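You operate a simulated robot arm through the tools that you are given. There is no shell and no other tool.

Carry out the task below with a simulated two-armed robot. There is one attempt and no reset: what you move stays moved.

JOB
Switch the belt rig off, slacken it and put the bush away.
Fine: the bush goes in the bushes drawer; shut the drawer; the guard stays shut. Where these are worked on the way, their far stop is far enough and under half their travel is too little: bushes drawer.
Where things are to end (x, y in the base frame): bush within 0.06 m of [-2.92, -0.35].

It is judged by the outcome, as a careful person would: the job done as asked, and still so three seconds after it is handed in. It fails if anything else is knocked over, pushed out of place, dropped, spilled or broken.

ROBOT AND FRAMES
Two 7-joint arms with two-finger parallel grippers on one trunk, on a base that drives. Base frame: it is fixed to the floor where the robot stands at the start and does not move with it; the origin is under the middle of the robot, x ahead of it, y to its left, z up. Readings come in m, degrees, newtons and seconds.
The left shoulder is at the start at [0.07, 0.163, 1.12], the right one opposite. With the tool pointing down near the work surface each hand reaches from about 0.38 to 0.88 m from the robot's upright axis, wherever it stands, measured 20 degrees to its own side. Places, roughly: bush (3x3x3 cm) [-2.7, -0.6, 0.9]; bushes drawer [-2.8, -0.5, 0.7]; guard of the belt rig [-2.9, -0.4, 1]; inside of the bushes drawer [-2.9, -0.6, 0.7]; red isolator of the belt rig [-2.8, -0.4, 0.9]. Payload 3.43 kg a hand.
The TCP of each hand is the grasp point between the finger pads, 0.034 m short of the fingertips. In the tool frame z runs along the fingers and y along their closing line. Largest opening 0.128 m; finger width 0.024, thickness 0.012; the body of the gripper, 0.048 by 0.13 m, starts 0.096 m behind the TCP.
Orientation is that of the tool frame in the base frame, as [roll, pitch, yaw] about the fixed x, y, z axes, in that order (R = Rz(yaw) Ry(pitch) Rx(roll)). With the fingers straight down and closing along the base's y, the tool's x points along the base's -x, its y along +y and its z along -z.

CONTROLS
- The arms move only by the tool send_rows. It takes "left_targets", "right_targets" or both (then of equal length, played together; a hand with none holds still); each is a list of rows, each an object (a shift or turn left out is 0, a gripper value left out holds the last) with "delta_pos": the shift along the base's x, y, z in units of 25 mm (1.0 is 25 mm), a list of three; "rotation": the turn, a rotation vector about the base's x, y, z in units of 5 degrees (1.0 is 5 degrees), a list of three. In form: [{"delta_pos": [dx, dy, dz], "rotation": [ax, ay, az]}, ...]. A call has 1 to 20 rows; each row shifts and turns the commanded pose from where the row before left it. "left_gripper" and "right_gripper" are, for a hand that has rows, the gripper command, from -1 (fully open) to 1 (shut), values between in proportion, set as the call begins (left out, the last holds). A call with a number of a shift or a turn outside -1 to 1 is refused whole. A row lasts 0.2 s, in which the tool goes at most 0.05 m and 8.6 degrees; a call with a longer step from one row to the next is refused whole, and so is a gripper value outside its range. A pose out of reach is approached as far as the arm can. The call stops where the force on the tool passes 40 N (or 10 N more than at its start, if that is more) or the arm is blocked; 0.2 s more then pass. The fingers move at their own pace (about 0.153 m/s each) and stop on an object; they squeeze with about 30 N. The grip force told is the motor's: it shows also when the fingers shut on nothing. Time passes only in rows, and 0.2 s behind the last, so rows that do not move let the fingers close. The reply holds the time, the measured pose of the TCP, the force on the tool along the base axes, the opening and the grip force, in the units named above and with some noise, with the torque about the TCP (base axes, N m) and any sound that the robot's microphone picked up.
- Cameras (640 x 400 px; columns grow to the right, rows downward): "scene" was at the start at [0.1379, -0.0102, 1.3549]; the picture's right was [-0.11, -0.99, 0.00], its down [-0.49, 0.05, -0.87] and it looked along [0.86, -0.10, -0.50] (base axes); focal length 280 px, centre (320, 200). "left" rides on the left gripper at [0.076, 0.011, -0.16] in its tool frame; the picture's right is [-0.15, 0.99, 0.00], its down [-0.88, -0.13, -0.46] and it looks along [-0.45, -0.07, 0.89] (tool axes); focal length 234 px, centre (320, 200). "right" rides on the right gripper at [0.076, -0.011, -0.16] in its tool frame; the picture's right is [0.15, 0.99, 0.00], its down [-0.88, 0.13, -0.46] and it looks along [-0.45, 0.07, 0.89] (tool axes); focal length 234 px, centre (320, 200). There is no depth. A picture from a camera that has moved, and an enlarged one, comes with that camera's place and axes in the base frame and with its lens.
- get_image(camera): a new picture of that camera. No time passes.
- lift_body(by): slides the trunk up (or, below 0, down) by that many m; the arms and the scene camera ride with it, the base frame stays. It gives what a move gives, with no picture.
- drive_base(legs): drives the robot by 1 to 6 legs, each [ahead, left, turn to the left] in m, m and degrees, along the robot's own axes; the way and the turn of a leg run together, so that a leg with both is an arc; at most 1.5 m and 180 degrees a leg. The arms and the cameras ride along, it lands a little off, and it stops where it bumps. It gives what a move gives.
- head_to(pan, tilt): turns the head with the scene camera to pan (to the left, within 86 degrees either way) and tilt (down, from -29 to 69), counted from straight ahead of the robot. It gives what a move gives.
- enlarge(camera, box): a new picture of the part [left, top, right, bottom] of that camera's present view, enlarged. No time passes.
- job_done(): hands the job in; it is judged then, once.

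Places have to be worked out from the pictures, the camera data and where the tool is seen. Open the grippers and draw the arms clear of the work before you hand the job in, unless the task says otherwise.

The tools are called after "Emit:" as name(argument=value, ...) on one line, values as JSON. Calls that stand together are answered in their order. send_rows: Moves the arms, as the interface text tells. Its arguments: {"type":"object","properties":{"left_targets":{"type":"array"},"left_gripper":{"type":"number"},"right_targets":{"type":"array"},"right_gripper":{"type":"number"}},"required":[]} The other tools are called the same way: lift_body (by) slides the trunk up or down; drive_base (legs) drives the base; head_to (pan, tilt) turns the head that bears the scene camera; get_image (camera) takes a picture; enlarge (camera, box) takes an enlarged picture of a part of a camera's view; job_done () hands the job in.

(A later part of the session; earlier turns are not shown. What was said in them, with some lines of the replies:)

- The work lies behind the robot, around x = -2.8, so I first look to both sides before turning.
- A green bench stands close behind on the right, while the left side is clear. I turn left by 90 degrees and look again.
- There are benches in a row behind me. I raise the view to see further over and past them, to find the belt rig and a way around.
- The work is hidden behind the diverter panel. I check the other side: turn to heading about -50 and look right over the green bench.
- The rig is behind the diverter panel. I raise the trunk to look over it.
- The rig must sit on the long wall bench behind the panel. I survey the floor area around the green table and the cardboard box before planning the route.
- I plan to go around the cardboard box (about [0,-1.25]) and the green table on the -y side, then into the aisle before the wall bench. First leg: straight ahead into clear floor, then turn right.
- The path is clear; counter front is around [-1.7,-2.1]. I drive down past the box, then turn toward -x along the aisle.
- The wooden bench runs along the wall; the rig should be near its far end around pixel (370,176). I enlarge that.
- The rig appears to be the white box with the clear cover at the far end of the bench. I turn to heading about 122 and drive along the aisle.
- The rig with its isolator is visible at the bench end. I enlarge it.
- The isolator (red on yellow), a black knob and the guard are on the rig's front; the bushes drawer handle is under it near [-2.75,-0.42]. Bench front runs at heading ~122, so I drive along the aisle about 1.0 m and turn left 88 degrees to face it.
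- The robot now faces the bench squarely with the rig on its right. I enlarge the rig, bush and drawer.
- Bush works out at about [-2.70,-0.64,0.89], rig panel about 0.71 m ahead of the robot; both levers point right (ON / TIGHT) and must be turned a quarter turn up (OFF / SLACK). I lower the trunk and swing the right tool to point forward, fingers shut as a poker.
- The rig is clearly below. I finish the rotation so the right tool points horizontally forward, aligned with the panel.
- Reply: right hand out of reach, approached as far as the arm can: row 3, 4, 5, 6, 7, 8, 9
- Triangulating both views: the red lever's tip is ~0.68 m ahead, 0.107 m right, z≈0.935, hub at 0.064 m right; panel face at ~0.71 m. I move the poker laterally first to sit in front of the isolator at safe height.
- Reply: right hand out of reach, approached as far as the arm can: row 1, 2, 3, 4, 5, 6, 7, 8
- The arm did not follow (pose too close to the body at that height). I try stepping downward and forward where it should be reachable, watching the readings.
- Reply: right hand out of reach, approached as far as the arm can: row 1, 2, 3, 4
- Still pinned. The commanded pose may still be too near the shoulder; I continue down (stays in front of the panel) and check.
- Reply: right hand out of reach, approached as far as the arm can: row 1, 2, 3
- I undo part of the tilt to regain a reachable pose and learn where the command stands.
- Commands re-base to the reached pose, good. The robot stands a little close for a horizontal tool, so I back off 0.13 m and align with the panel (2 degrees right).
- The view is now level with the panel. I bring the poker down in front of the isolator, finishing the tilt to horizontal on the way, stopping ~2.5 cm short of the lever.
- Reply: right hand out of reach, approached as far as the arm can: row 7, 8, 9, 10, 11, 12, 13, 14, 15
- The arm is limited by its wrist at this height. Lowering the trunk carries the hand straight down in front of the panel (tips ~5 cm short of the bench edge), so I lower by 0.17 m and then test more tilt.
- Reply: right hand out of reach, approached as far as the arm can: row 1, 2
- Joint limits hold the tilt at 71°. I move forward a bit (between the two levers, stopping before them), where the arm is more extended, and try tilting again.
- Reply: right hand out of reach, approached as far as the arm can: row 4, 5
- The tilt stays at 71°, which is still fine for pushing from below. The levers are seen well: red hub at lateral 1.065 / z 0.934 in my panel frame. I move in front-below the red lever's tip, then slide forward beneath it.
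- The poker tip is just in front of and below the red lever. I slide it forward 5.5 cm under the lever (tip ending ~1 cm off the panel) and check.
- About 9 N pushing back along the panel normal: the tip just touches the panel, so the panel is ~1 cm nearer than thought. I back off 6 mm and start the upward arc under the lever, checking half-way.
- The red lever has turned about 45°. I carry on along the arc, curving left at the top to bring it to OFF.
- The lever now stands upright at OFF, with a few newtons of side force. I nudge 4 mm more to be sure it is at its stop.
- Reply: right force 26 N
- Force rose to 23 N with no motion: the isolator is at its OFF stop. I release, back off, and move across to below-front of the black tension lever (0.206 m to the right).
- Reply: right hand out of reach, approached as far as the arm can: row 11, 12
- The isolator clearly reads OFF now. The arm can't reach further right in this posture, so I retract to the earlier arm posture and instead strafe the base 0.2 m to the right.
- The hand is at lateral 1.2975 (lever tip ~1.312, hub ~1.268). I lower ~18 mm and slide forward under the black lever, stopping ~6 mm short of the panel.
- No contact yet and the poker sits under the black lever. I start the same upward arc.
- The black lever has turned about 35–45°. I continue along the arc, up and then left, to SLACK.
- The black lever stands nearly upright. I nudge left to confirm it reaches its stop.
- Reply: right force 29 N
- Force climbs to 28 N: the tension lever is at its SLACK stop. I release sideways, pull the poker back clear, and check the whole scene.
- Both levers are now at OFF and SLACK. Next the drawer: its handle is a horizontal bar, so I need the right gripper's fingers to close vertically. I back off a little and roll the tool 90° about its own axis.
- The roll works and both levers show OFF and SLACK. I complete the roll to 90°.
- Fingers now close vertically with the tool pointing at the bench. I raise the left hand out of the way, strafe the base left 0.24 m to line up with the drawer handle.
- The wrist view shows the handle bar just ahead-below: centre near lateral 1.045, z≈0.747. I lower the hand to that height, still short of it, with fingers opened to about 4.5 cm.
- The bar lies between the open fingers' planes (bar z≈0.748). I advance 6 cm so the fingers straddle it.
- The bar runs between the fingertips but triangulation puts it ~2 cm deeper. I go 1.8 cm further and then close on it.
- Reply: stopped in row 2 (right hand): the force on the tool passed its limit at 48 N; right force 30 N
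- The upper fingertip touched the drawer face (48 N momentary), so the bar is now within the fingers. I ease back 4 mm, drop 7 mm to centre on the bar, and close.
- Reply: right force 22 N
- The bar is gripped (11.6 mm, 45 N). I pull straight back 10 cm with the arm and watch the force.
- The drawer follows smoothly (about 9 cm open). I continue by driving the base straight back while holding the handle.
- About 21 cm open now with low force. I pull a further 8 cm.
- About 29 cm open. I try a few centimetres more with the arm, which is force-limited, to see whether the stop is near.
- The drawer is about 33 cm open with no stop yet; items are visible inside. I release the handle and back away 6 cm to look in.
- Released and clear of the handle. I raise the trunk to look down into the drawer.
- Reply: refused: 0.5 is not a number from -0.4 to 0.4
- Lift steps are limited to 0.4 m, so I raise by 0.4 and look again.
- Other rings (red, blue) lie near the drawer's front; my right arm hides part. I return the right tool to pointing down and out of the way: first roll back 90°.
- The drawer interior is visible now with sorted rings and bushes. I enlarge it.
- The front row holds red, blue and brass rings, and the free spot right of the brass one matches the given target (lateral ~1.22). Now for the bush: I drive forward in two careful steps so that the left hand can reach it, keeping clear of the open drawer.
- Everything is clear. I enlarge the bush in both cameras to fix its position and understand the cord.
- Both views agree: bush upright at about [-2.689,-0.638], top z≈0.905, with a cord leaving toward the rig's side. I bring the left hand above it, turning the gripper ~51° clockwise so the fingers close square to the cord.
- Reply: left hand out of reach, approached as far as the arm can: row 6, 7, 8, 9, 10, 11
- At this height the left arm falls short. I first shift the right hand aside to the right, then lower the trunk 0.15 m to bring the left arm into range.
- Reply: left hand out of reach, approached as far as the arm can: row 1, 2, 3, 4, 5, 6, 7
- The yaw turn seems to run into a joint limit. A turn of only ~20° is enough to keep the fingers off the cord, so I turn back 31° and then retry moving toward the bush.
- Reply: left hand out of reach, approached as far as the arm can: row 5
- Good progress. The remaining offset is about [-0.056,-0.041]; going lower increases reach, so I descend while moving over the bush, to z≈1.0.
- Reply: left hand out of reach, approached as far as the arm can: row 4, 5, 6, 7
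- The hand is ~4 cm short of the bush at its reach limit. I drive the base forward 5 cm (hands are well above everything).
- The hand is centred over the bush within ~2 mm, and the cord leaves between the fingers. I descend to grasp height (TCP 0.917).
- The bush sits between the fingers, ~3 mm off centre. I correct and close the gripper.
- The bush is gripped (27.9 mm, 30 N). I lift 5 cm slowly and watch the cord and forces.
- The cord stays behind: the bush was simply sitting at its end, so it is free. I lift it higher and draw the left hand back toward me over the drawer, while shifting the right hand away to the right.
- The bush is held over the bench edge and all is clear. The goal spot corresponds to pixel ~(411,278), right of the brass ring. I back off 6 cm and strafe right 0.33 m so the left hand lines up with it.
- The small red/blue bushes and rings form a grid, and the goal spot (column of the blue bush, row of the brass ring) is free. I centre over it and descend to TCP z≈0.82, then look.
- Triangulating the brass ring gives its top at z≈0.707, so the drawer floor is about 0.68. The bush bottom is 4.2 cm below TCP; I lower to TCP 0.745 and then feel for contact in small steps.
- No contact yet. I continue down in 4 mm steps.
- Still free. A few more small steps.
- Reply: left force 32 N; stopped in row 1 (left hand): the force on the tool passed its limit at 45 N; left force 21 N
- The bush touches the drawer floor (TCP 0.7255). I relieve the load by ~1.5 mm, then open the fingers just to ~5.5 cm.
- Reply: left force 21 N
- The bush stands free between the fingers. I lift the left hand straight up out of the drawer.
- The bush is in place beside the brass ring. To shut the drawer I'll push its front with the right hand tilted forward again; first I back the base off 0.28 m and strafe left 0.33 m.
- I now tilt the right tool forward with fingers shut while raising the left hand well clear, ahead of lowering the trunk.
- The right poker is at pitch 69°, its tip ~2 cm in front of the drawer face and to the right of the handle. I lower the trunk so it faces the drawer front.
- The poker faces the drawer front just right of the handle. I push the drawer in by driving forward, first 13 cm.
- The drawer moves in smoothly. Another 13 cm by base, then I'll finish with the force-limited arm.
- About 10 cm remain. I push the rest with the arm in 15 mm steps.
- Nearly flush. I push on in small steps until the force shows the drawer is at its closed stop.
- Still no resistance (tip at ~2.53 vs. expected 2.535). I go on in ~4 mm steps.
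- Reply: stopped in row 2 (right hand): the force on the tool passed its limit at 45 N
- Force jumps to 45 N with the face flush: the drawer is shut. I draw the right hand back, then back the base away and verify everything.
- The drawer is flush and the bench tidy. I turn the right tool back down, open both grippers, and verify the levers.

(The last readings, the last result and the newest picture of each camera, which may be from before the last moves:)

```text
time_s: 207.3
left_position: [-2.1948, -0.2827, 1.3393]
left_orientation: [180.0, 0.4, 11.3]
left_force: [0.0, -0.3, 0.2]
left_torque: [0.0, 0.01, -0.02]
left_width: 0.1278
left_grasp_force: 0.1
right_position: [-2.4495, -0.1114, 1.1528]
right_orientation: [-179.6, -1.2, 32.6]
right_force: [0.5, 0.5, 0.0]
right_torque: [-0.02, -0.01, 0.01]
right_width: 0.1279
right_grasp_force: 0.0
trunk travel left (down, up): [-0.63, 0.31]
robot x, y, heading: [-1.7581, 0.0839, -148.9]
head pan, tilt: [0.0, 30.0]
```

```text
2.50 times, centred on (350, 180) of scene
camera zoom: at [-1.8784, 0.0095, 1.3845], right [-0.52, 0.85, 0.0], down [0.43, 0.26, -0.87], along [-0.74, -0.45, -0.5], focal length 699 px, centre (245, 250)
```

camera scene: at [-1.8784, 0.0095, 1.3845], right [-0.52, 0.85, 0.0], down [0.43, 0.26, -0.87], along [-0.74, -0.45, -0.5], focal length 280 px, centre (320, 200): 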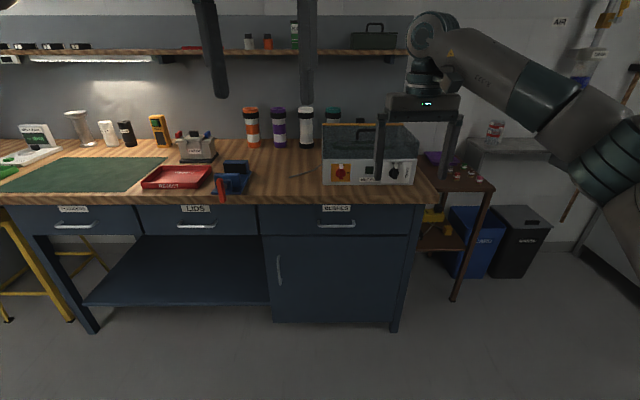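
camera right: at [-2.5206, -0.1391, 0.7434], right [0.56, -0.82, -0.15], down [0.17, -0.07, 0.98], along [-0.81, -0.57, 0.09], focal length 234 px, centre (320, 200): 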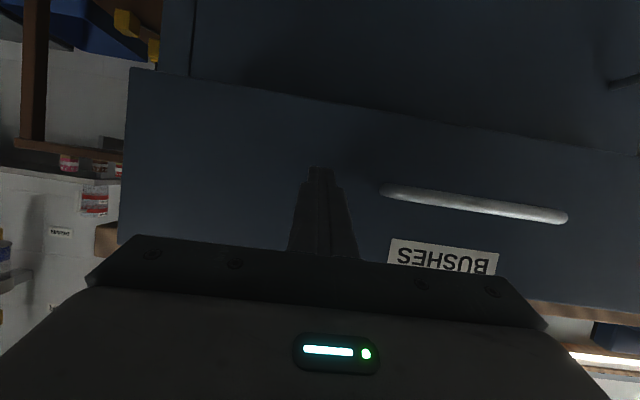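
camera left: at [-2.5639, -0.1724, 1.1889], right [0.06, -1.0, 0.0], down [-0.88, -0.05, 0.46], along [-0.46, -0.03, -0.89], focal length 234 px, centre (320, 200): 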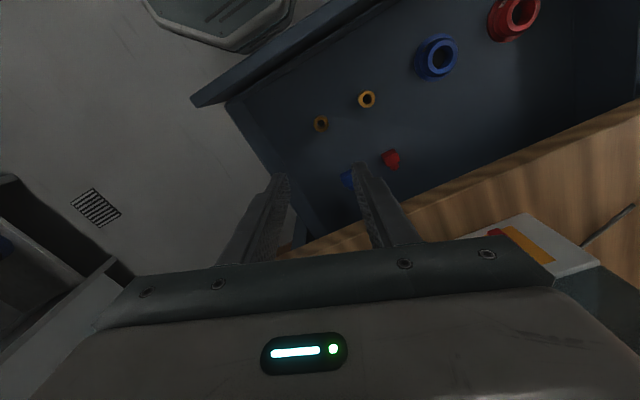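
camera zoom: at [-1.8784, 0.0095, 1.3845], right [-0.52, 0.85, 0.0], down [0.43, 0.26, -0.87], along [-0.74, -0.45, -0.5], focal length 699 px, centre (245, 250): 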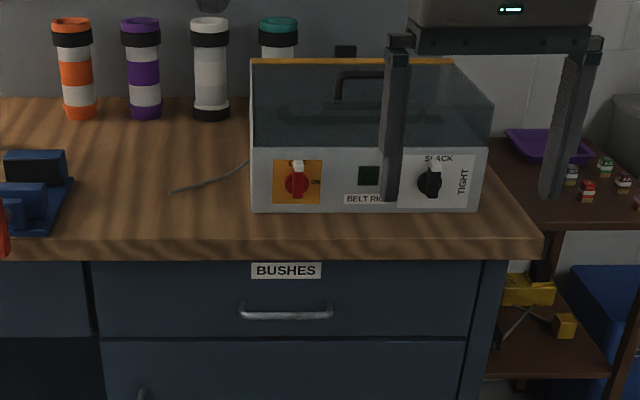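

Final check: isolator at OFF, tension at SLACK, guard shut, bushes drawer flush, bush placed at the goal spot inside, arms clear and grippers open. I hand the job in.

Emit:
job_done()

```text
The job is handed in.
```

I've switched the belt rig off, slackened it and put the bush away in the bushes drawer. The job is handed in; no verdict has come back yet.

- **Isolator and tension:** I turned both levers until they stopped, and the last picture shows them at OFF and SLACK.
- **Bush:** I stood it in the free spot beside the brass ring. With the drawer shut, I work that out to be about [-2.92, -0.35], right on the target. I didn't reopen the drawer to check it hadn't shifted.
- **Drawer:** I opened it about 33 cm without reaching its far stop; I took that as more than half its travel, though the full travel is unknown. I then pushed it shut until it stopped, and it sits flush.
- **Guard and bench:** The guard stayed shut, and nothing was knocked over or moved. The cord the bush had been sitting on is still lying on the bench.

Both grippers are open and the arms are clear of the bench.
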